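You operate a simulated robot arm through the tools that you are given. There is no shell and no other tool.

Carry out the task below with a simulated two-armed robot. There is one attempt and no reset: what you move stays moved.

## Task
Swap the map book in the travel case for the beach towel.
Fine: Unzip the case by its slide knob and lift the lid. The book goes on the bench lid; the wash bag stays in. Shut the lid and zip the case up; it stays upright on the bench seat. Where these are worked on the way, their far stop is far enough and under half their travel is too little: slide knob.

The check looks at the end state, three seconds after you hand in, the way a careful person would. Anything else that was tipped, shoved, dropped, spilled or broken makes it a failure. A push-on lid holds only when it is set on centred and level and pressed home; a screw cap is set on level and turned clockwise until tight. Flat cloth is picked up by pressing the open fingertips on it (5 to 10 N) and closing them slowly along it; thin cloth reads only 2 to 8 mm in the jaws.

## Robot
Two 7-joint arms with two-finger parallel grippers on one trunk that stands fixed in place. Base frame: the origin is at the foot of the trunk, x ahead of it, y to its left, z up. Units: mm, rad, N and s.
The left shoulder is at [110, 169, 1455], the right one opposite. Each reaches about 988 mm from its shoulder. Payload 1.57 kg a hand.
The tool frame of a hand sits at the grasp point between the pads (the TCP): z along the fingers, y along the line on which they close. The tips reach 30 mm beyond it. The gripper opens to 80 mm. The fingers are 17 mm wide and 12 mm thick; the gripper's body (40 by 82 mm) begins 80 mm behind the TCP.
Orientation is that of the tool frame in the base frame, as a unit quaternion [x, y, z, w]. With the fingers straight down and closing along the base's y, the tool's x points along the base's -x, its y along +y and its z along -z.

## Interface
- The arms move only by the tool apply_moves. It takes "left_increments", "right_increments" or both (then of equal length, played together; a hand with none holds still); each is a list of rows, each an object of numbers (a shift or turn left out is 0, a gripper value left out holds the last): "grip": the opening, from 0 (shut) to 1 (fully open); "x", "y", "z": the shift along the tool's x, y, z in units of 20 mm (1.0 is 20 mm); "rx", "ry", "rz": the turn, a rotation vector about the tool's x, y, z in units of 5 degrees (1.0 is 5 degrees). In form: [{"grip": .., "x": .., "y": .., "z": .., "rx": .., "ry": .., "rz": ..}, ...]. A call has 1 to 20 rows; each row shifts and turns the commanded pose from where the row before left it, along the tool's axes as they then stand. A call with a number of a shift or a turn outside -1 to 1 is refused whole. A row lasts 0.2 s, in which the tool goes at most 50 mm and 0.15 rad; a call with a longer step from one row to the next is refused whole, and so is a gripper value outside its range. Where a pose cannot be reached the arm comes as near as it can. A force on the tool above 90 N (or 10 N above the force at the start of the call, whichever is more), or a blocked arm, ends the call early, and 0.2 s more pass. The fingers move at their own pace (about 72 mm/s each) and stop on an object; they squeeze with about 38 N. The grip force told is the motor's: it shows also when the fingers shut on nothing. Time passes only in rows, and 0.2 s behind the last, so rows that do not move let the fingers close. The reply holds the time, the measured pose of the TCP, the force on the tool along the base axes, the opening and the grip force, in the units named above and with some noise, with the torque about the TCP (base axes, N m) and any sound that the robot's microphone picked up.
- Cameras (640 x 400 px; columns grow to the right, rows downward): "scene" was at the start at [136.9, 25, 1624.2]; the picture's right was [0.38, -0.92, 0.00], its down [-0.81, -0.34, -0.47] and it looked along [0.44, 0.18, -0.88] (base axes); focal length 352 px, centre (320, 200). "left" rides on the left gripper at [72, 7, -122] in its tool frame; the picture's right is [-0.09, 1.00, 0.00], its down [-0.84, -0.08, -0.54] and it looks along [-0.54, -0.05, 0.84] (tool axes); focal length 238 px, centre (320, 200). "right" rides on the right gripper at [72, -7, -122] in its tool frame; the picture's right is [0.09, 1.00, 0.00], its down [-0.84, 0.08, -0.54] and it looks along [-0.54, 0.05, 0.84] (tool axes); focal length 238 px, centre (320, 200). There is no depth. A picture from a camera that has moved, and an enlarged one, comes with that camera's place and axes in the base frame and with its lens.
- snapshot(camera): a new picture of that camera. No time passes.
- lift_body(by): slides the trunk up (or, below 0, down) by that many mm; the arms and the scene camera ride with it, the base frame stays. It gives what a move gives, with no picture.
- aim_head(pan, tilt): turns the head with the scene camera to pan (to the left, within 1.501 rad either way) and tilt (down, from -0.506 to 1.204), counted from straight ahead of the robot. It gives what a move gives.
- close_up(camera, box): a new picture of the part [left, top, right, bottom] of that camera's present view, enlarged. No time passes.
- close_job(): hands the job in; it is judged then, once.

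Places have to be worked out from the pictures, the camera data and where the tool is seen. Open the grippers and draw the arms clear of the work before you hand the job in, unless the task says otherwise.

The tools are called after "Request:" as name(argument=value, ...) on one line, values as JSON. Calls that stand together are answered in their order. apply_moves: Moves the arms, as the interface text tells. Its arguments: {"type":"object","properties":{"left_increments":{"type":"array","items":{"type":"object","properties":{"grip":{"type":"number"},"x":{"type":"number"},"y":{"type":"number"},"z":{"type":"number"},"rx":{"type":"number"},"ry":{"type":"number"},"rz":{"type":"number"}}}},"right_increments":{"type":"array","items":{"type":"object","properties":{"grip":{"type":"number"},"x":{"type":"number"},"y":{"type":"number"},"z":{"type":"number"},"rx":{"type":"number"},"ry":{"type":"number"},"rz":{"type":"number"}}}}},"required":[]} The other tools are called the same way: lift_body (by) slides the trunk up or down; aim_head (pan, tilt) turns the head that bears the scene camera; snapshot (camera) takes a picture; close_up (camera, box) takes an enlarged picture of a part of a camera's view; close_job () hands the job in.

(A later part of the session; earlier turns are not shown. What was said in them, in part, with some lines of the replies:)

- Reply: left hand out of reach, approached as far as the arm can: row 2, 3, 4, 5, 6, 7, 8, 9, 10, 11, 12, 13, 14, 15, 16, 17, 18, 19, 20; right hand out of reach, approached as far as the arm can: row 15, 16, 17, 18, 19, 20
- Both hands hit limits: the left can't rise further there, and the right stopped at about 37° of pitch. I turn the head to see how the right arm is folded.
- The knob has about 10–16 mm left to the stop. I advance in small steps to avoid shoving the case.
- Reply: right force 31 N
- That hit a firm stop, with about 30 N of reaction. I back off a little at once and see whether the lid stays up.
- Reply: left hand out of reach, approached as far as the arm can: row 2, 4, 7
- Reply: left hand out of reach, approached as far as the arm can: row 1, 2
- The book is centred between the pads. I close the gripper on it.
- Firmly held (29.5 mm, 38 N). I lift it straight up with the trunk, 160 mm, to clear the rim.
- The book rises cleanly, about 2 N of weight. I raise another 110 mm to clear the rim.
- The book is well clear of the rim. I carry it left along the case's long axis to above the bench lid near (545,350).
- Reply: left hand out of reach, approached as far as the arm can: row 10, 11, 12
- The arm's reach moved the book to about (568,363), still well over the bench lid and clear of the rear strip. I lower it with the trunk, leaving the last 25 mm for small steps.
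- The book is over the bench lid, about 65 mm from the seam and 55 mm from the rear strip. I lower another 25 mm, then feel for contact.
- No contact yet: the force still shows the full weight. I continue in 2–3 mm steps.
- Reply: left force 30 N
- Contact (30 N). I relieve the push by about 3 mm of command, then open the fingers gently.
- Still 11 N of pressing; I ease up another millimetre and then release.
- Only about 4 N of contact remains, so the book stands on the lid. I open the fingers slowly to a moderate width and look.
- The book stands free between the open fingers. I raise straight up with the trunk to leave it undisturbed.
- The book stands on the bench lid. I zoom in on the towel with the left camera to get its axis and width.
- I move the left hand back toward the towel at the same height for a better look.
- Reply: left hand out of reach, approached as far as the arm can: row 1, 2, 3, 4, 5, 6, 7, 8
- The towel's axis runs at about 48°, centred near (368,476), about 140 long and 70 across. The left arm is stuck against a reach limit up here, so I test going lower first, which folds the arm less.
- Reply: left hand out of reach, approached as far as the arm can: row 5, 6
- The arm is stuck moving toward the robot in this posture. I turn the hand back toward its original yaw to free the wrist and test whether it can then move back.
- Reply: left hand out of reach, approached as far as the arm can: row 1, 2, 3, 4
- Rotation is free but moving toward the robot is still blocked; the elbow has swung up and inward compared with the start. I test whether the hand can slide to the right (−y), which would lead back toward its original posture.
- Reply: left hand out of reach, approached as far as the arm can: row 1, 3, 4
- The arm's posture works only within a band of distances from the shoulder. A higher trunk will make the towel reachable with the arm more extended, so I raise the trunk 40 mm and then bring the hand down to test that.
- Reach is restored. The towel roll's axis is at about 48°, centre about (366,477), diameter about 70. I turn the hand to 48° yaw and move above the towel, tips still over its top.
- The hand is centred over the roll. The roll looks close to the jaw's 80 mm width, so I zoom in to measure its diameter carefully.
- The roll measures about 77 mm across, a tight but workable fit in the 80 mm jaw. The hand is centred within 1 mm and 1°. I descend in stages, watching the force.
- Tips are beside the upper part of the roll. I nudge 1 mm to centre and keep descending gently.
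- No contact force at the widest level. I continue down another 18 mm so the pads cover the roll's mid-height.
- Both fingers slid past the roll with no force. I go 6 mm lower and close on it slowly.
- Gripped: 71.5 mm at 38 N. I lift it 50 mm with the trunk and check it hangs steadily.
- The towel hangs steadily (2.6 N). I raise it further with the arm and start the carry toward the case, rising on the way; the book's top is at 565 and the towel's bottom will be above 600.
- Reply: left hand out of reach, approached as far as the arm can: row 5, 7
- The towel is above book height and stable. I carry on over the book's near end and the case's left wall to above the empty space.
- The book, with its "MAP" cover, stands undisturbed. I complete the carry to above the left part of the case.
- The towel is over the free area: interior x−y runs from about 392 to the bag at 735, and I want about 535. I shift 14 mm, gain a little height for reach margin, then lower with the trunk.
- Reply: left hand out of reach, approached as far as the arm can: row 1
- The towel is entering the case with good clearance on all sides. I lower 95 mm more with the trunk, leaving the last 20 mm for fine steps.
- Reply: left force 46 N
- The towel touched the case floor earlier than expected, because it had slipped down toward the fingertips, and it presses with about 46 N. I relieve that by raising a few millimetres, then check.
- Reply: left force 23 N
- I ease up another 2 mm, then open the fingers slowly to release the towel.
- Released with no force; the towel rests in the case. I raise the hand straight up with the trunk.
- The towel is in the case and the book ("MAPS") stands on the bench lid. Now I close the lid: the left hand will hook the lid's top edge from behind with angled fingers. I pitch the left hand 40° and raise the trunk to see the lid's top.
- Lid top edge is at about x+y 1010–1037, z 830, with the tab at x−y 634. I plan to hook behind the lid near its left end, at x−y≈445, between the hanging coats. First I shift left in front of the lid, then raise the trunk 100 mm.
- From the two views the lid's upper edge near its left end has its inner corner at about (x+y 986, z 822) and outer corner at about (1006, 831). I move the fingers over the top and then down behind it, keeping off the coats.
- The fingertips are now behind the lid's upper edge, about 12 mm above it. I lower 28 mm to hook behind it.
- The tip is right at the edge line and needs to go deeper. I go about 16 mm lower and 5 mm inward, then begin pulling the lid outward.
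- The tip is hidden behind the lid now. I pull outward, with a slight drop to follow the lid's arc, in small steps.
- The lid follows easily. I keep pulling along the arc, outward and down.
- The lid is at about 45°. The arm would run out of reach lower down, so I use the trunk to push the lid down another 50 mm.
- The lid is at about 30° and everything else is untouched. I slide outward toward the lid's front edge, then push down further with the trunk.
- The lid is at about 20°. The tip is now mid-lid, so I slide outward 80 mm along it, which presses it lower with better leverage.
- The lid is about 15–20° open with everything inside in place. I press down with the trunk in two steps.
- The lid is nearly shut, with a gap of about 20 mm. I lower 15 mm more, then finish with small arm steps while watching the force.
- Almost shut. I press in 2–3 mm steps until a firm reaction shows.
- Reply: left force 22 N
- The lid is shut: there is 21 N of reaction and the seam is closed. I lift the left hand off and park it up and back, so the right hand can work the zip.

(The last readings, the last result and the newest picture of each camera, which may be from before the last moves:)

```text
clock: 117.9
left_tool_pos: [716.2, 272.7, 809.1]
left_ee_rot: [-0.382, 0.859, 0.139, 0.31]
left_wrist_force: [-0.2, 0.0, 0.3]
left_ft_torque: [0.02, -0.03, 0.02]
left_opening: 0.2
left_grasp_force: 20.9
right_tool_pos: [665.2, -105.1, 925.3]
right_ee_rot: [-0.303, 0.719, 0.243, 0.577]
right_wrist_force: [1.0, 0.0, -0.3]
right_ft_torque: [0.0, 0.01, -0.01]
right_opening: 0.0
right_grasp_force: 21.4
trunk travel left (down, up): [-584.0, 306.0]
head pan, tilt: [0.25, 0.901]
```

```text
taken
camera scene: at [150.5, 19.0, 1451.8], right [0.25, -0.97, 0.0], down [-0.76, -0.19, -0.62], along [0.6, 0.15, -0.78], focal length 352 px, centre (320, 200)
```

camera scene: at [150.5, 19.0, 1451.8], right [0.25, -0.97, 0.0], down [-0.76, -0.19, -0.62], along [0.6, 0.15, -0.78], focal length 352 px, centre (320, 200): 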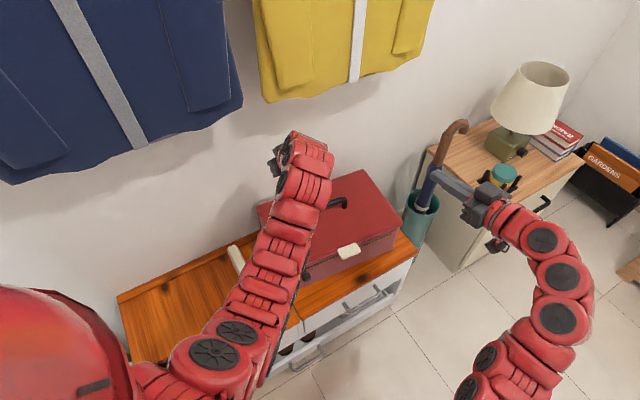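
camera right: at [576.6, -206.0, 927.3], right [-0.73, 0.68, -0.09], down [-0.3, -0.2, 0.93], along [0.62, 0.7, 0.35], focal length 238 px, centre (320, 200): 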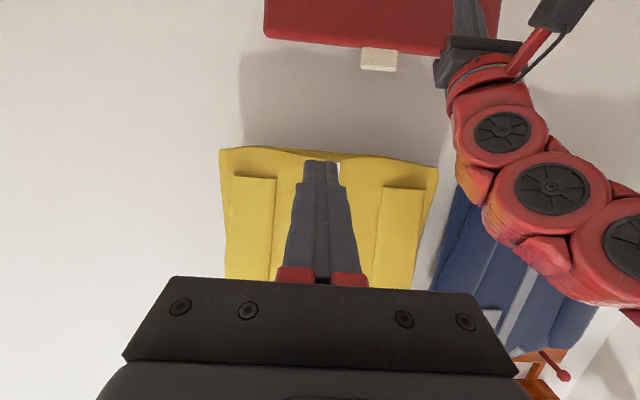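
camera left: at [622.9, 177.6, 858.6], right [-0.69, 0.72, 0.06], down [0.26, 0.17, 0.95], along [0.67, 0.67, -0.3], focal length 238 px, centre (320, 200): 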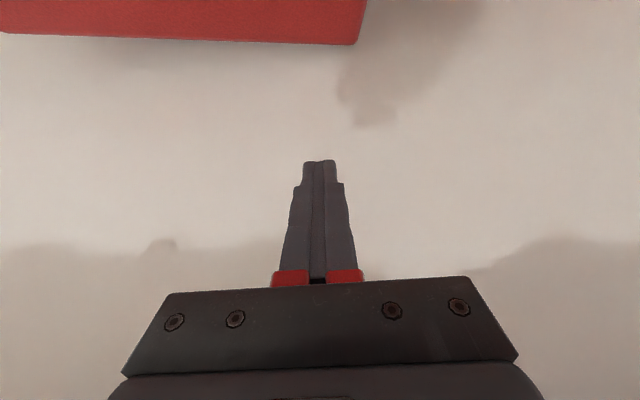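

The case looks closed and the book is still standing. I lower the trunk 115 mm to the height where the zip work went well before.

Request:
lift_body(by=-115)

Request:
snapshot(camera="scene")

Request:
snapshot(camera="left")

```text
clock: 119.4
left_tool_pos: [715.6, 273.2, 694.6]
left_ee_rot: [-0.382, 0.859, 0.139, 0.311]
left_wrist_force: [-0.3, 0.7, -0.2]
left_ft_torque: [-0.01, -0.03, 0.03]
left_opening: 0.0
left_grasp_force: 21.7
right_tool_pos: [665.2, -105.8, 810.7]
right_ee_rot: [-0.303, 0.719, 0.244, 0.577]
right_wrist_force: [0.0, 0.4, 0.5]
right_ft_torque: [-0.01, 0.02, 0.01]
right_opening: 0.0
right_grasp_force: 21.0
trunk travel left (down, up): [-469.0, 421.0]
head pan, tilt: [0.25, 0.901]
```

```text
taken
camera scene: at [150.1, 18.9, 1336.9], right [0.25, -0.97, 0.0], down [-0.76, -0.19, -0.62], along [0.6, 0.15, -0.78], focal length 352 px, centre (320, 200)
```

scene: 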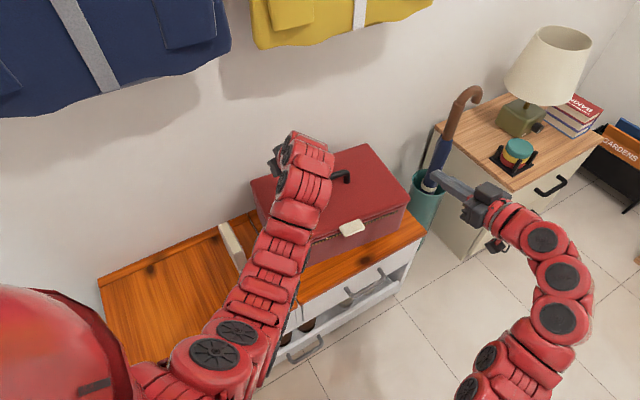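

```text
taken
camera left: at [622.8, 177.3, 744.1], right [-0.69, 0.72, 0.06], down [0.26, 0.17, 0.95], along [0.67, 0.67, -0.3], focal length 238 px, centre (320, 200)
```

left: 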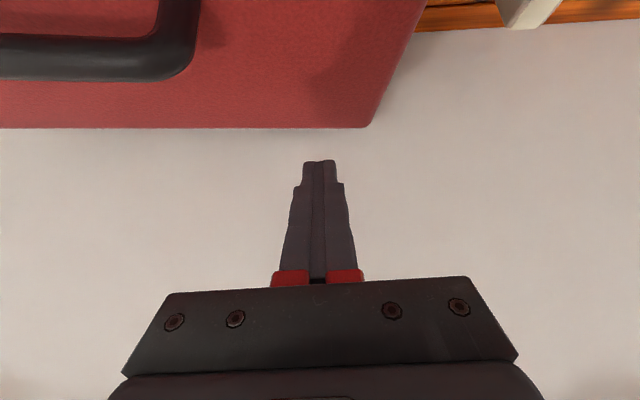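

The left hand is parked above the closed lid, clear of the zip. I bring the right hand down in front of the case.

Request:
apply_moves(right_increments=[{"x": 0.891, "y": 0.4386, "z": 0.332, "grip": 0.5}, {"x": 0.891, "y": 0.4386, "z": 0.332, "grip": 1}, {"x": 0.891, "y": 0.4386, "z": 0.332}, {"x": 0.891, "y": 0.4386, "z": 0.332}, {"x": 0.891, "y": 0.4386, "z": 0.332}, {"x": 0.891, "y": 0.4386, "z": 0.332}, {"x": 0.891, "y": 0.4386, "z": 0.332}, {"x": 0.891, "y": 0.4386, "z": 0.332}, {"x": 0.891, "y": 0.4386, "z": 0.332}, {"x": 0.891, "y": 0.4386, "z": 0.332}, {"x": 0.891, "y": 0.4386, "z": 0.332}])

Request:
snapshot(camera="right")

Request:
snapshot(camera="scene")

```text
clock: 121.8
left_tool_pos: [718.5, 272.6, 695.5]
left_ee_rot: [-0.382, 0.859, 0.139, 0.31]
left_wrist_force: [0.1, -0.1, 1.1]
left_ft_torque: [-0.03, 0.02, 0.01]
left_opening: 0.1
left_grasp_force: 21.0
right_tool_pos: [616.2, -17.3, 602.2]
right_ee_rot: [-0.302, 0.719, 0.243, 0.577]
right_wrist_force: [-1.0, -0.1, 0.0]
right_ft_torque: [-0.01, -0.02, 0.01]
right_opening: 80.0
right_grasp_force: 0.1
trunk travel left (down, up): [-469.0, 421.0]
head pan, tilt: [0.25, 0.901]
```

```text
taken
camera right: at [527.3, -118.1, 560.2], right [-0.73, 0.68, -0.09], down [-0.3, -0.2, 0.93], along [0.62, 0.7, 0.35], focal length 238 px, centre (320, 200)
```

right: 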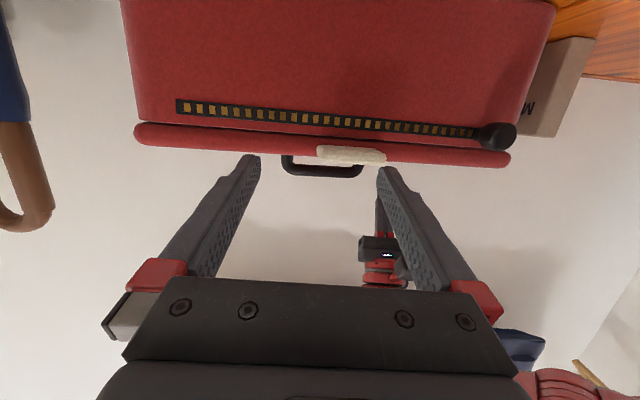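

```text
taken
camera scene: at [150.4, 19.0, 1336.8], right [0.25, -0.97, 0.0], down [-0.76, -0.19, -0.62], along [0.6, 0.15, -0.78], focal length 352 px, centre (320, 200)
```

scene: 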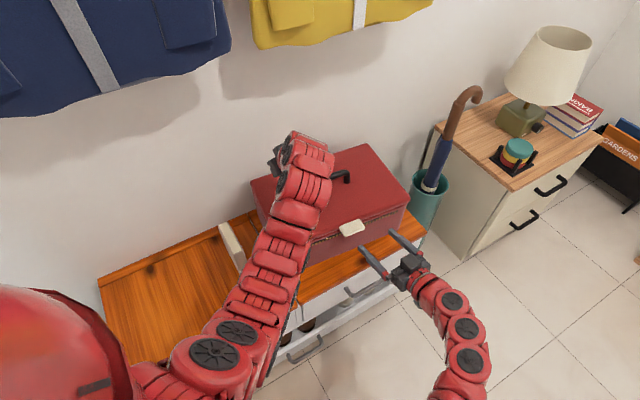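

The case appears to have shifted slightly, inward and to the left, during the lid work. I zoom now, then take a second view from farther left to triangulate the knob.

Request:
close_up(camera="right", box=[420, 60, 620, 200])

Request:
apply_moves(right_increments=[{"ry": 1}, {"ry": 1}, {"ry": 1}, {"ry": 1}, {"y": 0.9}, {"y": 0.9}, {"y": 0.9}, {"y": 0.9}, {"y": 0.9}])

Request:
snapshot(camera="right")

```text
2.86 times, centred on (520, 130) of right
camera zoom: at [527.3, -118.1, 560.2], right [-0.73, 0.68, -0.09], down [-0.3, -0.2, 0.93], along [0.62, 0.7, 0.35], focal length 681 px, centre (-251, 400)
```

zoom: 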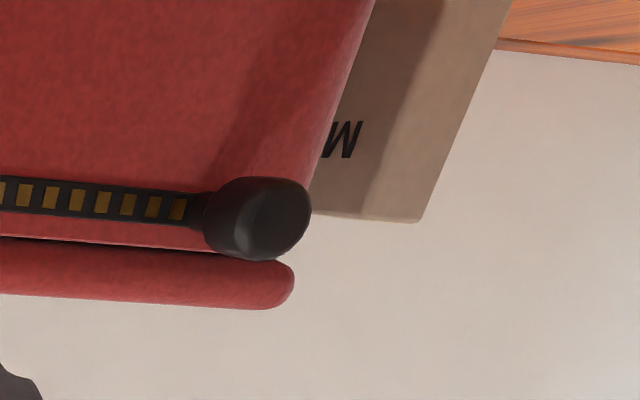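

```text
clock: 123.8
left_tool_pos: [716.9, 272.9, 694.5]
left_ee_rot: [-0.382, 0.86, 0.138, 0.31]
left_wrist_force: [0.0, 0.1, 0.1]
left_ft_torque: [-0.03, -0.04, -0.02]
left_opening: 0.0
left_grasp_force: 21.5
right_tool_pos: [550.7, 46.2, 604.3]
right_ee_rot: [-0.34, 0.808, 0.187, 0.443]
right_wrist_force: [-0.7, 0.4, 0.2]
right_ft_torque: [0.0, 0.01, 0.05]
right_opening: 80.1
right_grasp_force: 0.0
trunk travel left (down, up): [-469.0, 421.0]
head pan, tilt: [0.25, 0.901]
```

```text
taken
camera right: at [456.7, -60.0, 610.0], right [-0.75, 0.66, -0.08], down [-0.06, 0.05, 1.0], along [0.66, 0.75, 0.0], focal length 238 px, centre (320, 200)
```

right: 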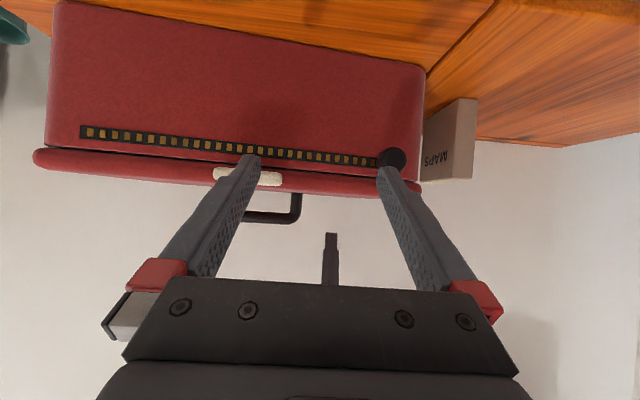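

The knob is now at about (561,161,566), so the case has turned a few degrees and moved about 30 mm left. I zoom in to measure the track's direction and the case's place relative to the seam.

Request:
close_up(camera="right", box=[30, 0, 250, 220])

Request:
close_up(camera="right", box=[330, 20, 510, 220])

```text
1.82 times, centred on (140, 110) of right
camera zoom: at [456.7, -60.0, 610.0], right [-0.75, 0.66, -0.08], down [-0.06, 0.05, 1.0], along [0.66, 0.75, 0.0], focal length 433 px, centre (647, 364)
```

zoom: 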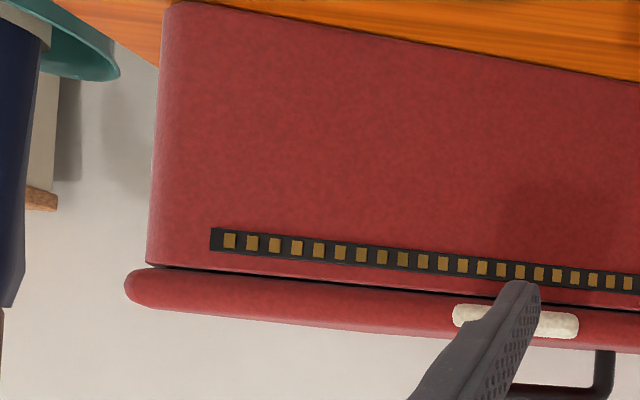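

```text
2.00 times, centred on (420, 120) of right
camera zoom: at [456.7, -60.0, 610.0], right [-0.75, 0.66, -0.08], down [-0.06, 0.05, 1.0], along [0.66, 0.75, 0.0], focal length 477 px, centre (120, 360)
```

zoom: 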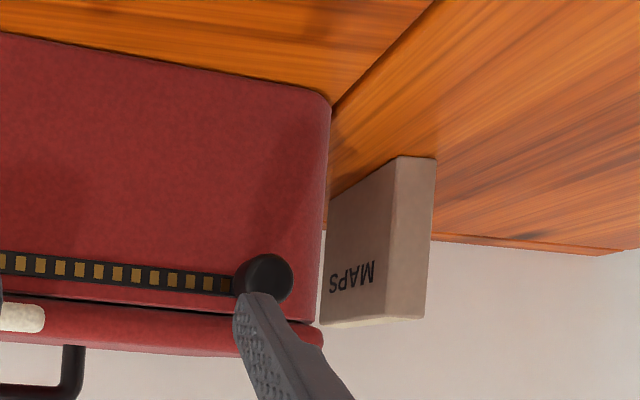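

Triangulation puts the knob at (561,161,566) and the tab at (652,59), so the case shifted about 30 mm left and turned only slightly. I align the open right hand laterally with the knob and approach part way.

Request:
apply_moves(right_increments=[{"y": 0.906}, {"y": 0.906}, {"y": 0.906}, {"y": 0.906}, {"z": 0.8, "x": -0.16}, {"z": 0.8, "x": -0.16}])

Request:
snapshot(camera="right")

Request:
snapshot(camera="scene")

```text
clock: 125.2
left_tool_pos: [715.8, 271.4, 693.8]
left_ee_rot: [-0.382, 0.86, 0.139, 0.31]
left_wrist_force: [0.9, 0.1, 0.0]
left_ft_torque: [0.0, -0.02, -0.01]
left_opening: 0.0
left_grasp_force: 21.2
right_tool_pos: [522.6, 118.9, 593.1]
right_ee_rot: [-0.341, 0.807, 0.187, 0.444]
right_wrist_force: [0.3, -1.0, 1.3]
right_ft_torque: [-0.01, 0.0, -0.03]
right_opening: 80.1
right_grasp_force: 0.0
trunk travel left (down, up): [-469.0, 421.0]
head pan, tilt: [0.25, 0.901]
```

```text
taken
camera right: at [427.5, 13.6, 599.2], right [-0.75, 0.66, -0.08], down [-0.06, 0.05, 1.0], along [0.66, 0.75, 0.01], focal length 238 px, centre (320, 200)
```

right: 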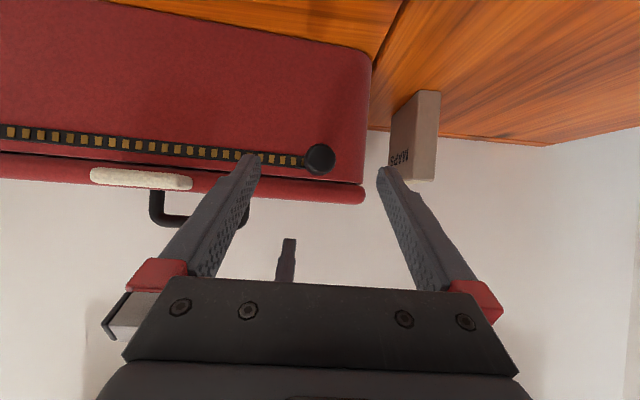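

```text
taken
camera scene: at [150.5, 19.1, 1336.8], right [0.25, -0.97, 0.0], down [-0.76, -0.19, -0.62], along [0.6, 0.15, -0.78], focal length 352 px, centre (320, 200)
```

scene: 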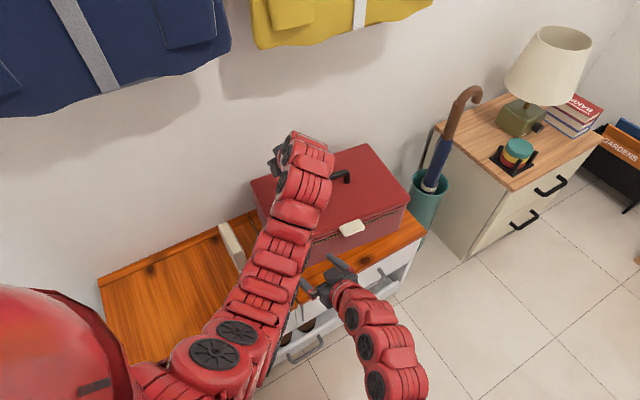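

The knob is centred in the hand. I approach the rest of the way with the jaws at about 60 mm.

Request:
apply_moves(right_increments=[{"grip": 0.75}, {"z": 0.787, "x": -0.065, "y": 0.03}, {"z": 0.787, "x": -0.065, "y": 0.03}, {"z": 0.787, "x": -0.065, "y": 0.03}])

Request:
close_up(camera="right", box=[200, 80, 460, 260])

```text
clock: 126.2
left_tool_pos: [716.9, 271.5, 696.0]
left_ee_rot: [-0.383, 0.859, 0.139, 0.309]
left_wrist_force: [0.4, 0.2, -0.5]
left_ft_torque: [0.0, 0.0, -0.01]
left_opening: 0.0
left_grasp_force: 21.5
right_tool_pos: [549.8, 150.2, 569.2]
right_ee_rot: [-0.34, 0.808, 0.187, 0.444]
right_wrist_force: [-0.1, -0.2, -0.3]
right_ft_torque: [0.02, -0.01, 0.01]
right_opening: 60.1
right_grasp_force: 0.1
trunk travel left (down, up): [-469.0, 421.0]
head pan, tilt: [0.25, 0.901]
```

```text
2.22 times, centred on (330, 170) of right
camera zoom: at [455.2, 43.7, 575.8], right [-0.75, 0.66, -0.08], down [-0.06, 0.05, 1.0], along [0.66, 0.75, 0.0], focal length 530 px, centre (298, 267)
```

zoom: 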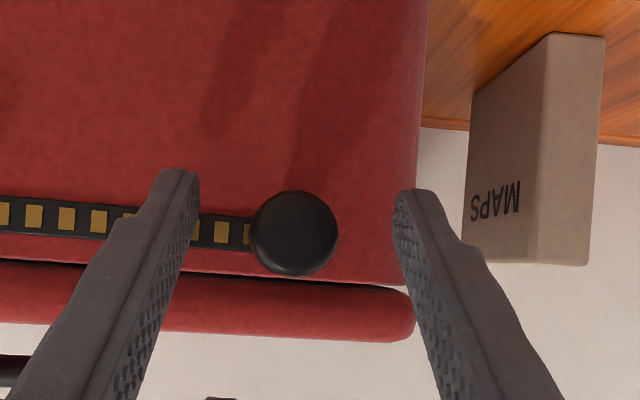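

The jaws straddle the knob. I close to a loose 34 mm cage and begin sliding it right, with a slight outward correction because the case has turned a little.

Request:
apply_moves(right_increments=[{"grip": 0.5}, {"grip": 0.42}, {"grip": 0.42}, {"y": -0.5, "x": 0.0094, "z": -0.0148}, {"y": -0.5, "x": 0.0094, "z": -0.0148}, {"y": -0.5, "x": 0.0094, "z": -0.0148}, {"y": -0.5, "x": 0.0094, "z": -0.0148}, {"y": -0.5, "x": 0.0094, "z": -0.0148}])

Request:
close_up(camera="right", box=[200, 80, 460, 260])

```text
clock: 128.0
left_tool_pos: [718.1, 272.0, 695.0]
left_ee_rot: [-0.382, 0.859, 0.139, 0.311]
left_wrist_force: [0.1, 0.3, 0.0]
left_ft_torque: [0.01, -0.01, 0.02]
left_opening: 0.0
left_grasp_force: 21.7
right_tool_pos: [584.9, 111.9, 569.3]
right_ee_rot: [-0.341, 0.808, 0.187, 0.443]
right_wrist_force: [-0.4, 0.1, 0.2]
right_ft_torque: [-0.02, 0.04, 0.04]
right_opening: 34.1
right_grasp_force: 0.5
trunk travel left (down, up): [-469.0, 421.0]
head pan, tilt: [0.25, 0.901]
```

```text
2.22 times, centred on (330, 170) of right
camera zoom: at [490.8, 6.5, 575.3], right [-0.75, 0.66, -0.08], down [-0.06, 0.05, 1.0], along [0.66, 0.75, 0.0], focal length 530 px, centre (298, 267)
```

zoom: 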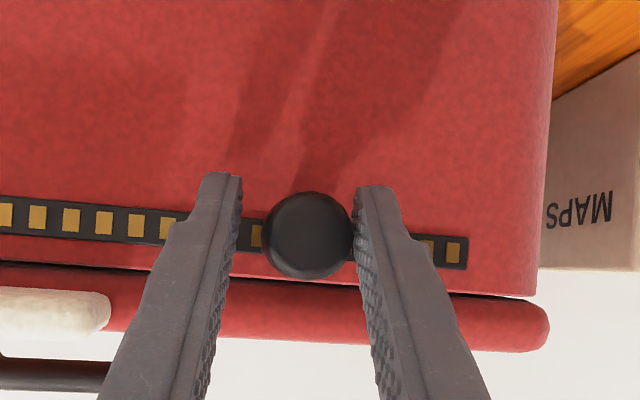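

The knob slides. To measure the track's angle more precisely, I zoom in on the knob to gauge its distance.

Request:
close_up(camera="right", box=[290, 120, 370, 190])

Request:
close_up(camera="scene", box=[230, 130, 440, 300])

```text
5.71 times, centred on (330, 155) of right
camera zoom: at [490.8, 6.5, 575.3], right [-0.75, 0.66, -0.08], down [-0.06, 0.05, 1.0], along [0.66, 0.75, 0.0], focal length 1362 px, centre (263, 457)
```

zoom: 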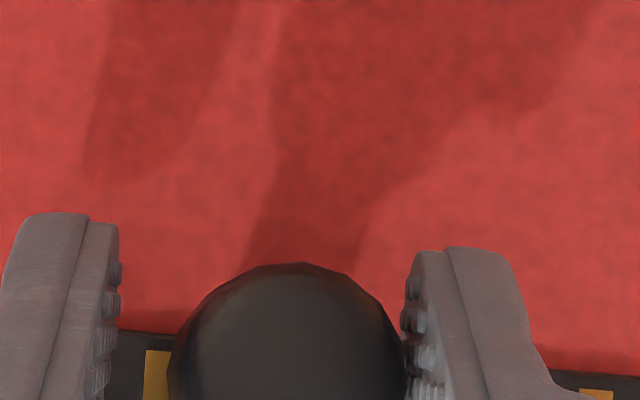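

```text
2.35 times, centred on (335, 215) of scene
camera zoom: at [150.5, 18.9, 1336.8], right [0.25, -0.97, 0.0], down [-0.76, -0.19, -0.62], along [0.6, 0.15, -0.78], focal length 829 px, centre (285, 165)
```

zoom: 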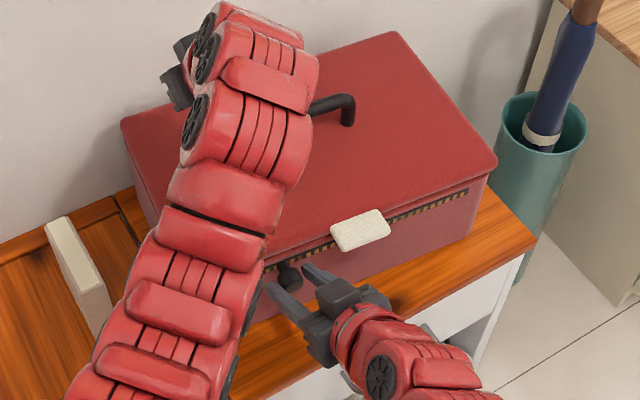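

The scene view shows the case has turned about 5°: its inward axis is at about 39° and the track heading is about −51°. I rotate the hand by the same amount about the vertical and back off 4 mm, keeping the knob caged.

Request:
apply_moves(right_increments=[{"x": 0.107, "z": -0.169}, {"rx": 0.565, "rz": 0.36}, {"rx": 0.565, "rz": 0.36}, {}])

Request:
close_up(camera="right", box=[200, 80, 460, 260])

Request:
close_up(camera="scene", box=[290, 180, 410, 290])

```text
clock: 129.0
left_tool_pos: [716.1, 273.2, 694.1]
left_ee_rot: [-0.382, 0.859, 0.139, 0.311]
left_wrist_force: [0.0, -0.3, 0.4]
left_ft_torque: [0.02, -0.01, 0.01]
left_opening: 0.0
left_grasp_force: 21.2
right_tool_pos: [580.7, 110.2, 570.9]
right_ee_rot: [-0.292, 0.827, 0.161, 0.453]
right_wrist_force: [-0.4, -0.2, 0.6]
right_ft_torque: [0.04, 0.01, -0.02]
right_opening: 33.6
right_grasp_force: 0.0
trunk travel left (down, up): [-469.0, 421.0]
head pan, tilt: [0.25, 0.901]
```

```text
2.22 times, centred on (330, 170) of right
camera zoom: at [476.0, 16.5, 576.1], right [-0.66, 0.74, -0.08], down [-0.05, 0.05, 1.0], along [0.75, 0.67, 0.0], focal length 530 px, centre (298, 267)
```

zoom: 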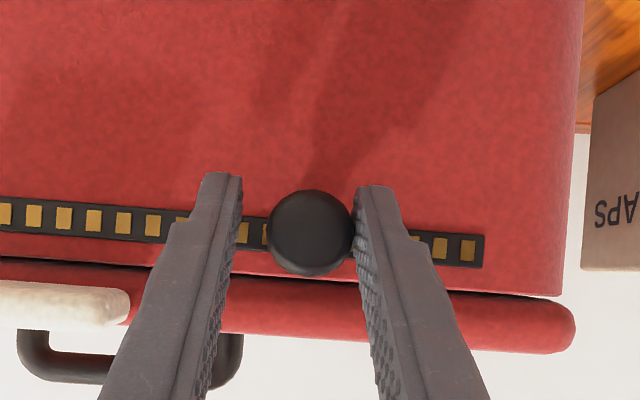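

```text
3.64 times, centred on (350, 235) of scene
camera zoom: at [150.4, 18.9, 1336.8], right [0.25, -0.97, 0.0], down [-0.76, -0.19, -0.62], along [0.6, 0.15, -0.78], focal length 1281 px, centre (211, 73)
```

zoom: 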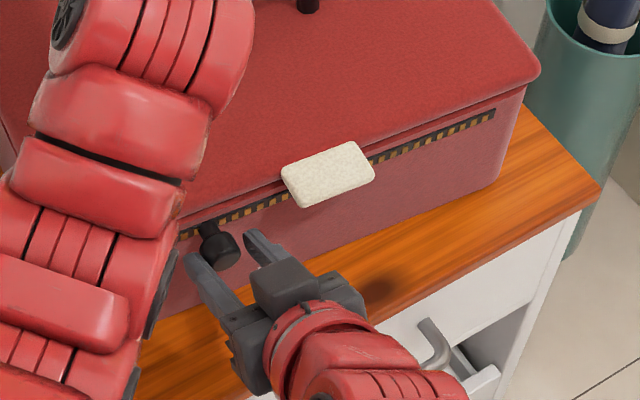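

The hand is now aligned with the turned case. I slide on to the right 60 mm and check the knob's distance again.

Request:
apply_moves(right_increments=[{"y": -0.5}, {"y": -0.5}, {"y": -0.5}, {"y": -0.5}, {"y": -0.5}, {"y": -0.5}])

Request:
close_up(camera="right", box=[200, 80, 460, 260])

Request:
close_up(camera="scene", box=[290, 180, 410, 290])

```text
clock: 130.4
left_tool_pos: [716.4, 272.3, 694.7]
left_ee_rot: [-0.382, 0.859, 0.139, 0.311]
left_wrist_force: [0.0, 0.3, -0.4]
left_ft_torque: [0.01, 0.0, 0.03]
left_opening: 0.0
left_grasp_force: 21.2
right_tool_pos: [619.0, 62.8, 569.6]
right_ee_rot: [-0.292, 0.827, 0.16, 0.454]
right_wrist_force: [-0.5, -0.4, -0.8]
right_ft_torque: [0.01, -0.01, 0.0]
right_opening: 33.7
right_grasp_force: 0.0
trunk travel left (down, up): [-469.0, 421.0]
head pan, tilt: [0.25, 0.901]
```

```text
2.22 times, centred on (330, 170) of right
camera zoom: at [513.1, -30.9, 574.8], right [-0.66, 0.74, -0.08], down [-0.05, 0.06, 1.0], along [0.75, 0.67, 0.0], focal length 530 px, centre (298, 267)
```

zoom: 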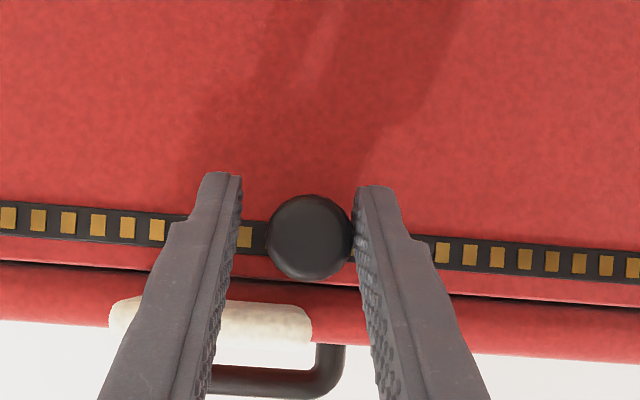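

```text
3.64 times, centred on (350, 235) of scene
camera zoom: at [150.5, 18.8, 1336.8], right [0.25, -0.97, 0.0], down [-0.76, -0.19, -0.62], along [0.6, 0.15, -0.78], focal length 1281 px, centre (211, 73)
```

zoom: 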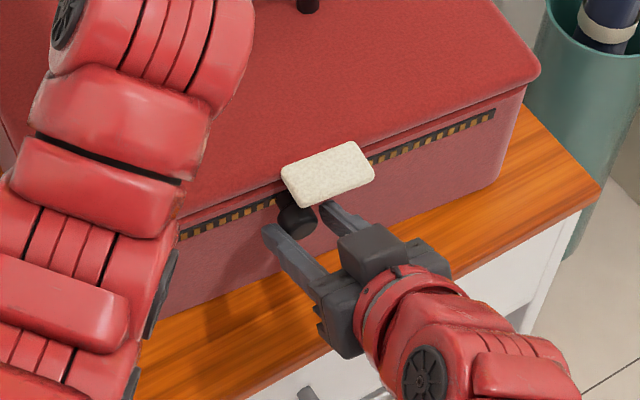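

Passing under the tab with no force. I continue 100 mm.

Request:
apply_moves(right_increments=[{"y": -0.5, "x": 0.005, "z": -0.008}, {"y": -0.5, "x": 0.005, "z": -0.008}, {"y": -0.5, "x": 0.005, "z": -0.008}, {"y": -0.5, "x": 0.005, "z": -0.008}, {"y": -0.5, "x": 0.005, "z": -0.008}, {"y": -0.5, "x": 0.005, "z": -0.008}, {"y": -0.5, "x": 0.005, "z": -0.008}, {"y": -0.5, "x": 0.005, "z": -0.008}, {"y": -0.5, "x": 0.005, "z": -0.008}, {"y": -0.5, "x": 0.005, "z": -0.008}])

Request:
close_up(camera="right", box=[200, 80, 460, 260])

Request:
close_up(camera="scene", box=[290, 150, 450, 290])

```text
clock: 132.6
left_tool_pos: [716.5, 272.8, 694.7]
left_ee_rot: [-0.382, 0.859, 0.139, 0.311]
left_wrist_force: [0.5, -0.2, -0.5]
left_ft_torque: [0.02, -0.01, -0.04]
left_opening: 0.1
left_grasp_force: 21.2
right_tool_pos: [679.5, -15.7, 568.8]
right_ee_rot: [-0.292, 0.827, 0.16, 0.453]
right_wrist_force: [-0.3, 0.1, -0.6]
right_ft_torque: [-0.01, 0.04, 0.0]
right_opening: 33.5
right_grasp_force: 0.5
trunk travel left (down, up): [-469.0, 421.0]
head pan, tilt: [0.25, 0.901]
```

```text
2.22 times, centred on (330, 170) of right
camera zoom: at [573.9, -109.9, 575.4], right [-0.67, 0.74, -0.08], down [-0.05, 0.06, 1.0], along [0.74, 0.67, 0.0], focal length 530 px, centre (298, 267)
```

zoom: 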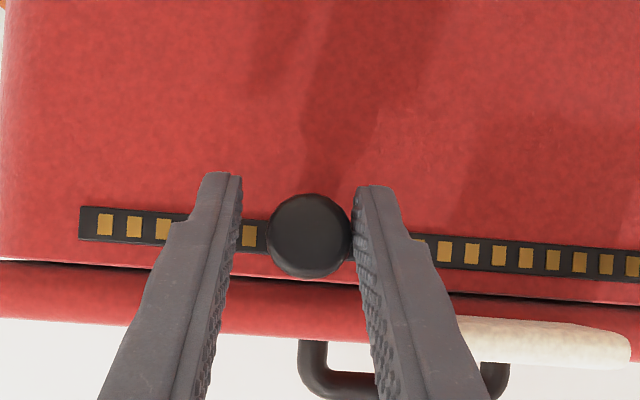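

```text
2.86 times, centred on (370, 220) of scene
camera zoom: at [150.5, 18.9, 1336.8], right [0.25, -0.97, 0.0], down [-0.76, -0.19, -0.62], along [0.6, 0.15, -0.78], focal length 1007 px, centre (177, 143)
```

zoom: 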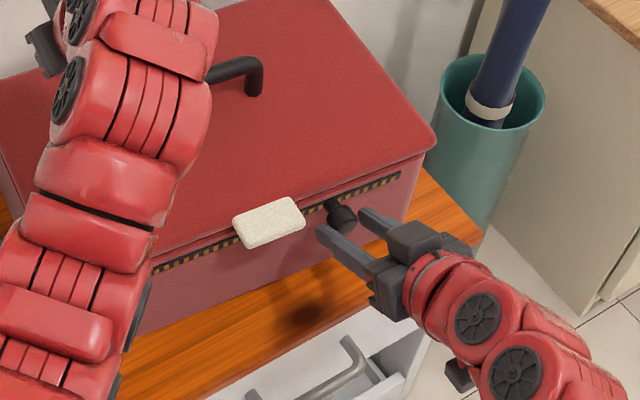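

The knob tracks well, with about 70 mm left to the right stop. I slide 58 mm more, then fine steps.

Request:
apply_moves(right_increments=[{"y": -0.5}, {"y": -0.5}, {"y": -0.5}, {"y": -0.5}, {"y": -0.5}, {"y": -0.4}])

Request:
close_up(camera="right", box=[200, 80, 460, 260])

```text
clock: 134.0
left_tool_pos: [717.9, 272.7, 693.9]
left_ee_rot: [-0.382, 0.859, 0.14, 0.311]
left_wrist_force: [-0.2, -0.4, -0.1]
left_ft_torque: [-0.01, -0.02, 0.0]
left_opening: 0.1
left_grasp_force: 21.0
right_tool_pos: [717.4, -60.7, 571.6]
right_ee_rot: [-0.293, 0.826, 0.161, 0.454]
right_wrist_force: [0.0, -0.2, 1.1]
right_ft_torque: [-0.02, -0.01, -0.02]
right_opening: 33.4
right_grasp_force: 0.1
trunk travel left (down, up): [-469.0, 421.0]
head pan, tilt: [0.25, 0.901]
```

```text
2.22 times, centred on (330, 170) of right
camera zoom: at [611.7, -154.6, 577.1], right [-0.66, 0.74, -0.08], down [-0.06, 0.05, 1.0], along [0.75, 0.67, 0.01], focal length 530 px, centre (298, 267)
```

zoom: 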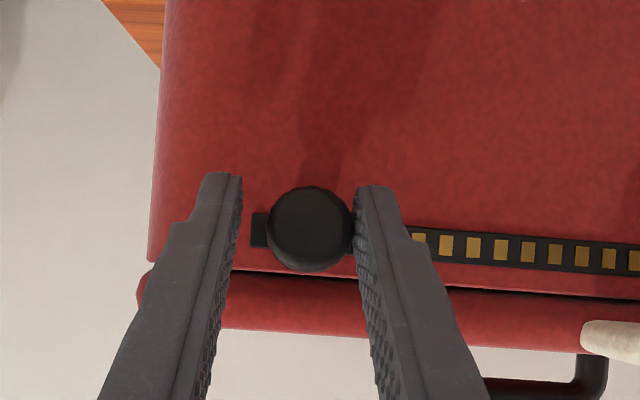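

About 4–7 mm remain. I take 2 mm steps until the knob meets its stop.

Request:
apply_moves(right_increments=[{"y": -0.15}, {"y": -0.1}, {}])

Request:
close_up(camera="right", box=[200, 80, 460, 260])

```text
clock: 134.8
left_tool_pos: [717.6, 273.1, 694.7]
left_ee_rot: [-0.383, 0.859, 0.14, 0.311]
left_wrist_force: [-0.9, 0.2, 0.1]
left_ft_torque: [0.03, 0.01, 0.01]
left_opening: 0.0
left_grasp_force: 21.9
right_tool_pos: [719.6, -64.5, 571.0]
right_ee_rot: [-0.293, 0.827, 0.161, 0.453]
right_wrist_force: [-1.3, 1.8, 0.5]
right_ft_torque: [0.02, -0.02, 0.06]
right_opening: 35.8
right_grasp_force: 0.8
trunk travel left (down, up): [-469.0, 421.0]
head pan, tilt: [0.25, 0.901]
```

```text
2.22 times, centred on (330, 170) of right
camera zoom: at [614.4, -158.5, 576.2], right [-0.67, 0.74, -0.08], down [-0.05, 0.05, 1.0], along [0.74, 0.67, 0.0], focal length 530 px, centre (298, 267)
```

zoom: 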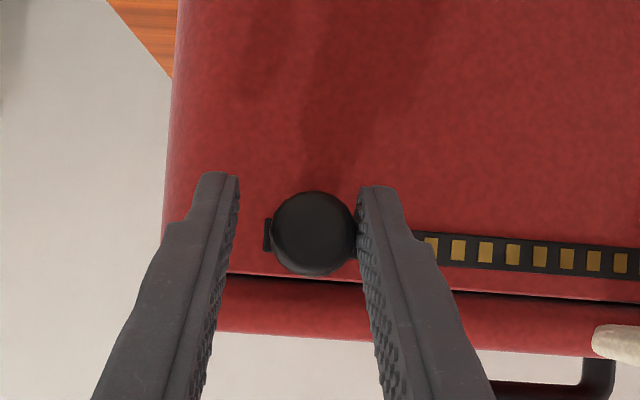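

The jaws were nudged open to 35.8 mm, so the knob is at its closed stop, with the track stub looking as it did at the start. I release and back the right hand straight out.

Request:
apply_moves(right_increments=[{"y": 0.1, "grip": 0.6}, {"grip": 0.8}, {"grip": 0.8}, {"z": -0.8}, {"z": -0.8}, {"z": -0.8}, {"z": -0.8}, {"z": -0.8}])

Request:
snapshot(camera="right")

Request:
snapshot(camera="scene")

```text
clock: 136.6
left_tool_pos: [717.6, 272.8, 695.7]
left_ee_rot: [-0.382, 0.859, 0.139, 0.311]
left_wrist_force: [0.3, 0.2, -0.4]
left_ft_torque: [0.02, -0.02, -0.01]
left_opening: 0.0
left_grasp_force: 21.3
right_tool_pos: [667.1, -105.5, 613.9]
right_ee_rot: [-0.293, 0.826, 0.161, 0.454]
right_wrist_force: [0.3, -0.2, 0.8]
right_ft_torque: [0.03, -0.02, 0.0]
right_opening: 64.0
right_grasp_force: 0.0
trunk travel left (down, up): [-469.0, 421.0]
head pan, tilt: [0.25, 0.901]
```

```text
taken
camera right: at [560.9, -199.3, 620.1], right [-0.66, 0.74, -0.08], down [-0.06, 0.05, 1.0], along [0.75, 0.67, 0.0], focal length 238 px, centre (320, 200)
```

right: 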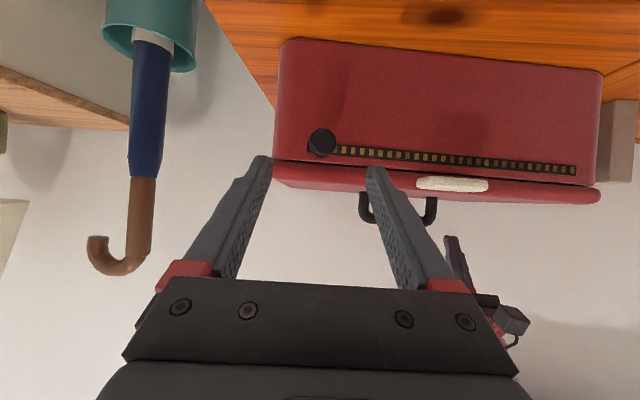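

```text
taken
camera scene: at [150.1, 18.9, 1336.9], right [0.25, -0.97, 0.0], down [-0.76, -0.19, -0.62], along [0.6, 0.15, -0.78], focal length 352 px, centre (320, 200)
```

scene: 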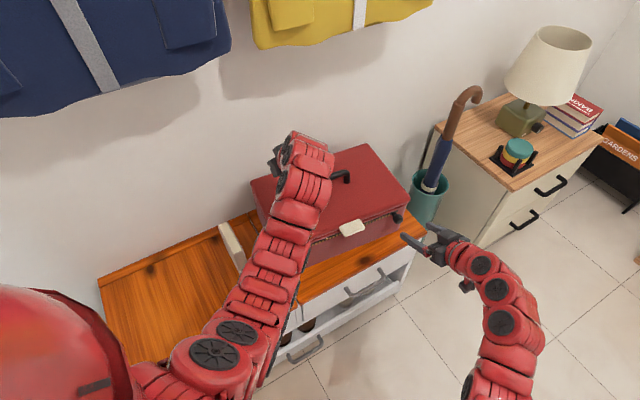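

The knob sits at the right end again. I zoom in to verify the lid seam is fully shut along its length.

Request:
close_up(camera="right", box=[260, 100, 620, 240])

Request:
close_up(camera="scene", box=[300, 140, 430, 270])

```text
1.78 times, centred on (440, 170) of right
camera zoom: at [560.9, -199.3, 620.1], right [-0.66, 0.74, -0.08], down [-0.06, 0.05, 1.0], along [0.75, 0.67, 0.0], focal length 424 px, centre (107, 253)
```

zoom: 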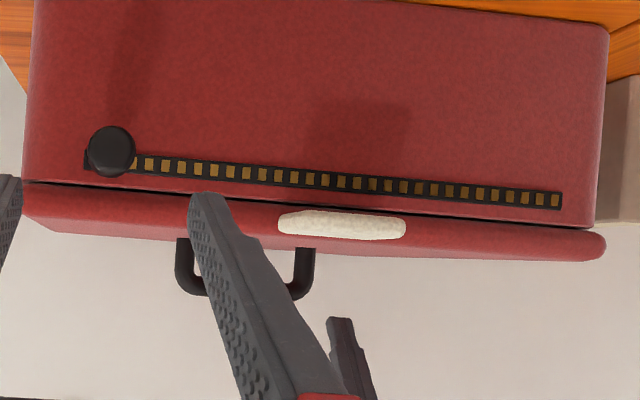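

```text
3.08 times, centred on (365, 205) of scene
camera zoom: at [150.1, 18.9, 1336.9], right [0.25, -0.97, 0.0], down [-0.76, -0.19, -0.62], along [0.6, 0.15, -0.78], focal length 1084 px, centre (182, 185)
```

zoom: 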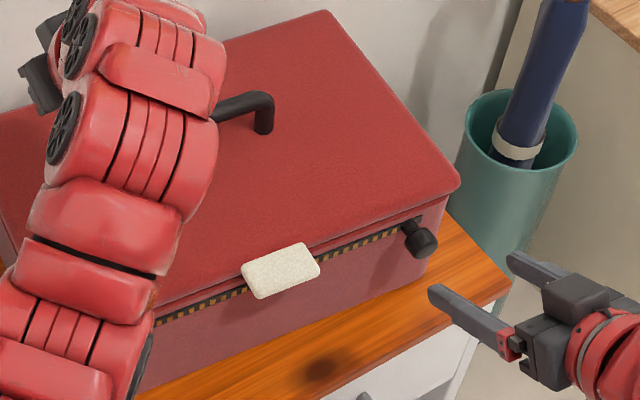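

The lid seam is closed along its length, the knob is home, and the tab and handle look right. I now draw both arms clear: the right hand backs off, then the trunk raises both hands.

Request:
apply_moves(right_increments=[{"z": -0.9, "grip": 1}, {"z": -0.9}, {"z": -0.9}])

Request:
lift_body(by=200)

Request:
snapshot(camera="left")

Request:
snapshot(camera="scene")

```text
clock: 137.4
left_tool_pos: [717.3, 271.9, 694.4]
left_ee_rot: [-0.382, 0.859, 0.138, 0.312]
left_wrist_force: [-0.8, 0.2, -0.1]
left_ft_torque: [-0.03, -0.01, 0.0]
left_opening: 0.0
left_grasp_force: 21.3
right_tool_pos: [633.2, -134.9, 643.5]
right_ee_rot: [-0.292, 0.826, 0.16, 0.454]
right_wrist_force: [-0.5, -0.1, -0.1]
right_ft_torque: [0.02, 0.0, 0.0]
right_opening: 80.0
right_grasp_force: 0.0
trunk travel left (down, up): [-469.0, 421.0]
head pan, tilt: [0.25, 0.901]
```

```text
clock: 139.6
left_tool_pos: [716.7, 272.6, 894.4]
left_ee_rot: [-0.382, 0.859, 0.139, 0.311]
left_wrist_force: [-0.7, 0.4, 0.3]
left_ft_torque: [-0.03, 0.0, -0.01]
left_opening: 0.0
left_grasp_force: 20.9
right_tool_pos: [632.0, -133.9, 842.9]
right_ee_rot: [-0.293, 0.826, 0.161, 0.453]
right_wrist_force: [0.1, -0.2, 0.1]
right_ft_torque: [0.02, -0.01, -0.02]
right_opening: 80.0
right_grasp_force: 0.1
trunk travel left (down, up): [-669.0, 221.0]
head pan, tilt: [0.25, 0.901]
```

```text
taken
camera left: at [623.0, 177.3, 943.8], right [-0.69, 0.72, 0.06], down [0.26, 0.17, 0.95], along [0.67, 0.67, -0.3], focal length 238 px, centre (320, 200)
```

left: 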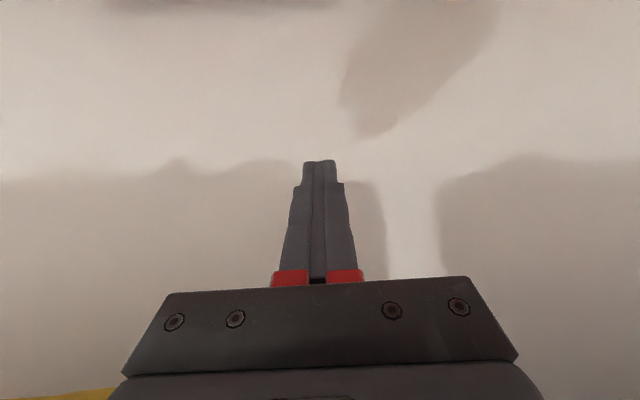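

```text
taken
camera scene: at [150.6, 18.9, 1536.8], right [0.25, -0.97, 0.0], down [-0.76, -0.19, -0.62], along [0.6, 0.15, -0.78], focal length 352 px, centre (320, 200)
```

scene: 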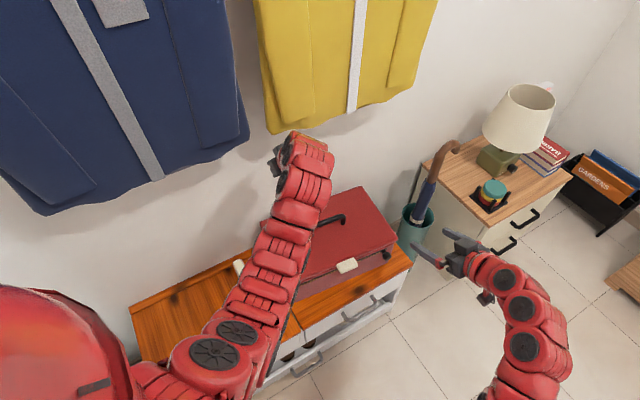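

Both hands are up. The left hand is fairly near the yellow coat, so I bring it outward and a little down to a free spot, and open its gripper.

Request:
apply_moves(left_increments=[{"x": 0.9625, "y": 0.05, "z": 0.1225}, {"x": 0.9625, "y": 0.05, "z": 0.1225}, {"x": 0.9625, "y": 0.05, "z": 0.1225}, {"x": 0.9625, "y": 0.05, "z": 0.1225}, {"x": 0.9625, "y": 0.05, "z": 0.1225}, {"x": 0.9625, "y": 0.05, "z": 0.1225}, {"x": 0.9625, "y": 0.05, "z": 0.1225}, {"x": 0.9625, "y": 0.05, "z": 0.1225}, {"grip": 1}, {"grip": 1}])

Request:
snapshot(camera="left")

Request:
snapshot(camera="scene")

```text
clock: 141.8
left_tool_pos: [639.4, 199.6, 781.9]
left_ee_rot: [-0.382, 0.859, 0.139, 0.311]
left_wrist_force: [-0.1, 0.0, -0.1]
left_ft_torque: [0.05, 0.0, 0.01]
left_opening: 79.7
left_grasp_force: 1.1
right_tool_pos: [631.8, -133.8, 843.6]
right_ee_rot: [-0.293, 0.826, 0.161, 0.453]
right_wrist_force: [-0.1, 0.0, 1.0]
right_ft_torque: [-0.01, 0.02, -0.05]
right_opening: 80.0
right_grasp_force: 0.0
trunk travel left (down, up): [-669.0, 221.0]
head pan, tilt: [0.25, 0.901]
```

```text
taken
camera left: at [546.3, 104.3, 831.5], right [-0.69, 0.72, 0.06], down [0.26, 0.17, 0.95], along [0.67, 0.67, -0.3], focal length 238 px, centre (320, 200)
```

left: 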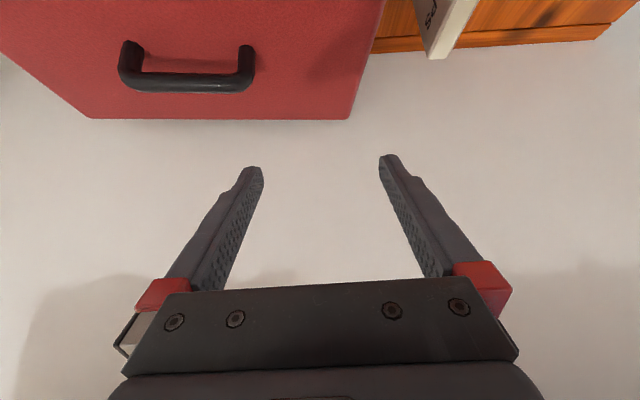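

```text
taken
camera scene: at [150.3, 18.8, 1536.9], right [0.25, -0.97, 0.0], down [-0.76, -0.19, -0.62], along [0.6, 0.15, -0.78], focal length 352 px, centre (320, 200)
```

scene: 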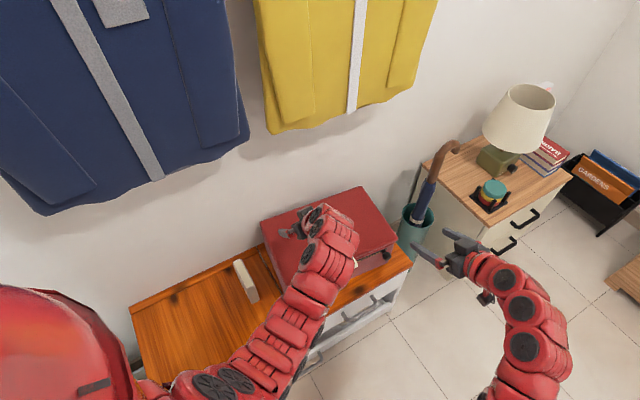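

Everything looks in order. I take one closer look at the case's left side, the seam and the book before handing in.

Request:
close_up(camera="scene", box=[200, 170, 430, 340])

Request:
close_up(camera="left", box=[60, 0, 560, 140])

Request:
snapshot(camera="right")

```text
2.35 times, centred on (315, 255) of scene
camera zoom: at [150.3, 18.8, 1536.9], right [0.25, -0.97, 0.0], down [-0.76, -0.19, -0.62], along [0.6, 0.15, -0.78], focal length 829 px, centre (332, 71)
```

zoom: 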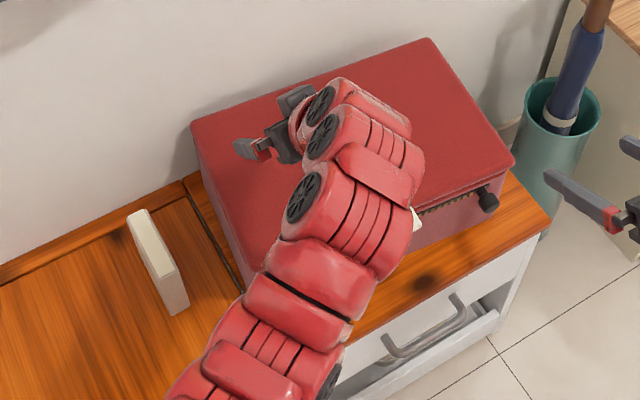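

```text
1.28 times, centred on (310, 70) of left
camera zoom: at [546.3, 104.3, 831.5], right [-0.69, 0.72, 0.06], down [0.26, 0.17, 0.95], along [0.67, 0.67, -0.3], focal length 305 px, centre (333, 366)
```

zoom: 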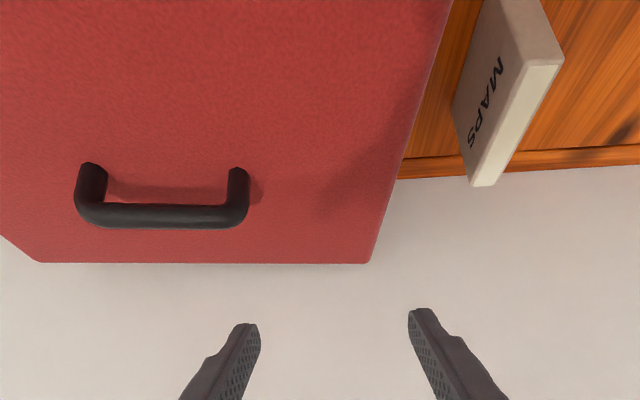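

```text
taken
camera right: at [526.5, -227.9, 848.4], right [-0.66, 0.74, -0.08], down [-0.05, 0.05, 1.0], along [0.75, 0.67, 0.0], focal length 238 px, centre (320, 200)
```

right: 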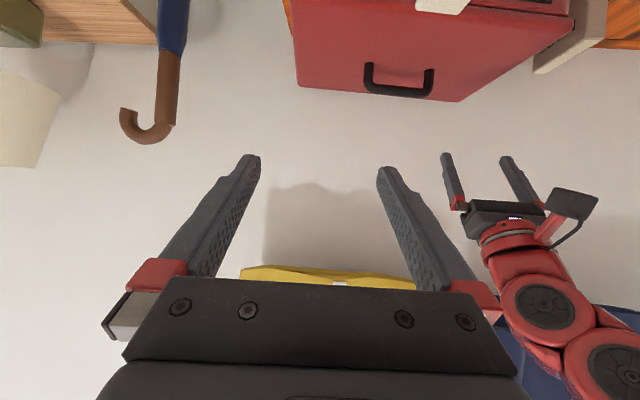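

I check the seam region between the case and the book more closely.

Request:
close_up(camera="left", box=[330, 0, 480, 80])

Request:
close_up(camera="scene", box=[240, 230, 330, 320])

```text
4.27 times, centred on (405, 40) of left
camera zoom: at [546.3, 104.3, 831.5], right [-0.69, 0.72, 0.06], down [0.26, 0.17, 0.95], along [0.67, 0.67, -0.3], focal length 1017 px, centre (-43, 883)
```

zoom: 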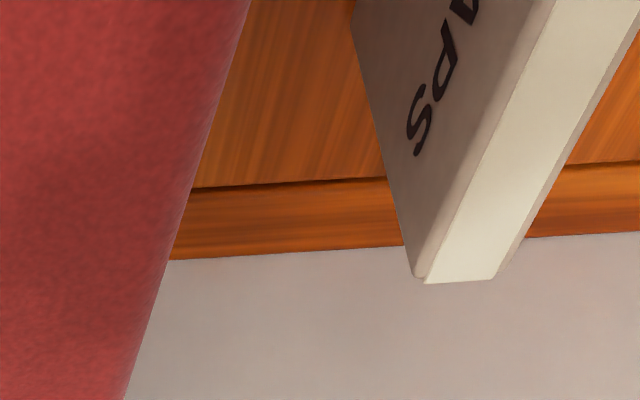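

```text
4.44 times, centred on (285, 275) of scene
camera zoom: at [150.3, 18.8, 1536.9], right [0.25, -0.97, 0.0], down [-0.76, -0.19, -0.62], along [0.6, 0.15, -0.78], focal length 1566 px, centre (476, -133)
```

zoom: 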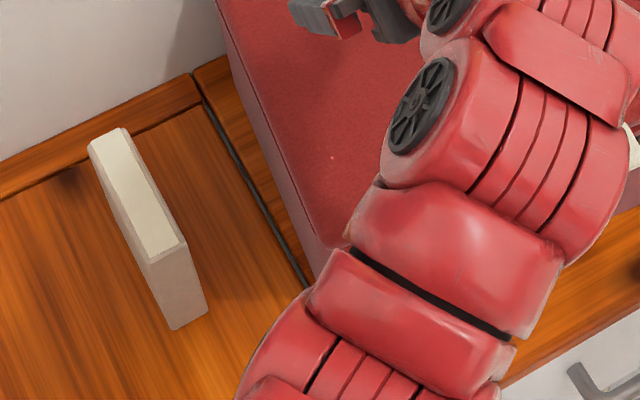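

The case sits wholly on the seat side of the seam, the book stands on the bench lid, and the rest is undisturbed. I raise both arms another 100 mm so they are well clear.

Request:
lift_body(by=100)

Request:
snapshot(camera="scene")

```text
clock: 143.1
left_tool_pos: [641.3, 199.5, 881.1]
left_ee_rot: [-0.382, 0.859, 0.139, 0.311]
left_wrist_force: [-0.3, -0.5, -0.6]
left_ft_torque: [0.02, -0.01, 0.05]
left_opening: 80.0
left_grasp_force: 0.1
right_tool_pos: [632.8, -133.9, 943.2]
right_ee_rot: [-0.292, 0.827, 0.16, 0.453]
right_wrist_force: [0.2, -0.4, 0.6]
right_ft_torque: [0.03, -0.01, -0.05]
right_opening: 79.8
right_grasp_force: 0.0
trunk travel left (down, up): [-769.0, 121.0]
head pan, tilt: [0.25, 0.901]
```

```text
taken
camera scene: at [150.7, 18.9, 1636.8], right [0.25, -0.97, 0.0], down [-0.76, -0.19, -0.62], along [0.6, 0.15, -0.78], focal length 352 px, centre (320, 200)
```

scene: 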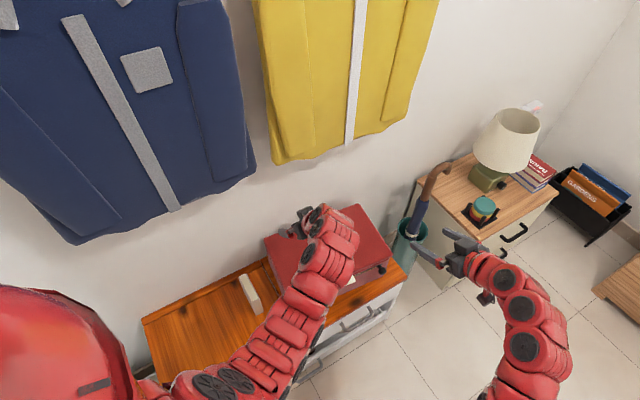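

The case is shut and zipped on the seat with the towel and wash bag inside. The book stands on the bench lid, and both grippers are open and clear, so I hand in the job.

Request:
close_job()

```text
The job is handed in.
```

The beach towel is in the travel case, and the map book is standing upright on the bench lid. The wash bag stayed inside.

- **Zip:** I slid the knob to its far stop to open the case. Afterwards I slid it back to its closed stop.
- **Lid:** It is shut, and the seam shows closed along the whole front.
- **Case position:** It is upright on the bench seat but not where it started. Working the lid moved it about 30 mm to the left and turned it about 5°. It is still on the seat side of the seam, though its front left corner is only about 16 mm from it.
- **Surroundings:** I saw nothing else tipped or moved. Both grippers are open and the arms are raised clear.

I handed the job in, and no verdict came back.
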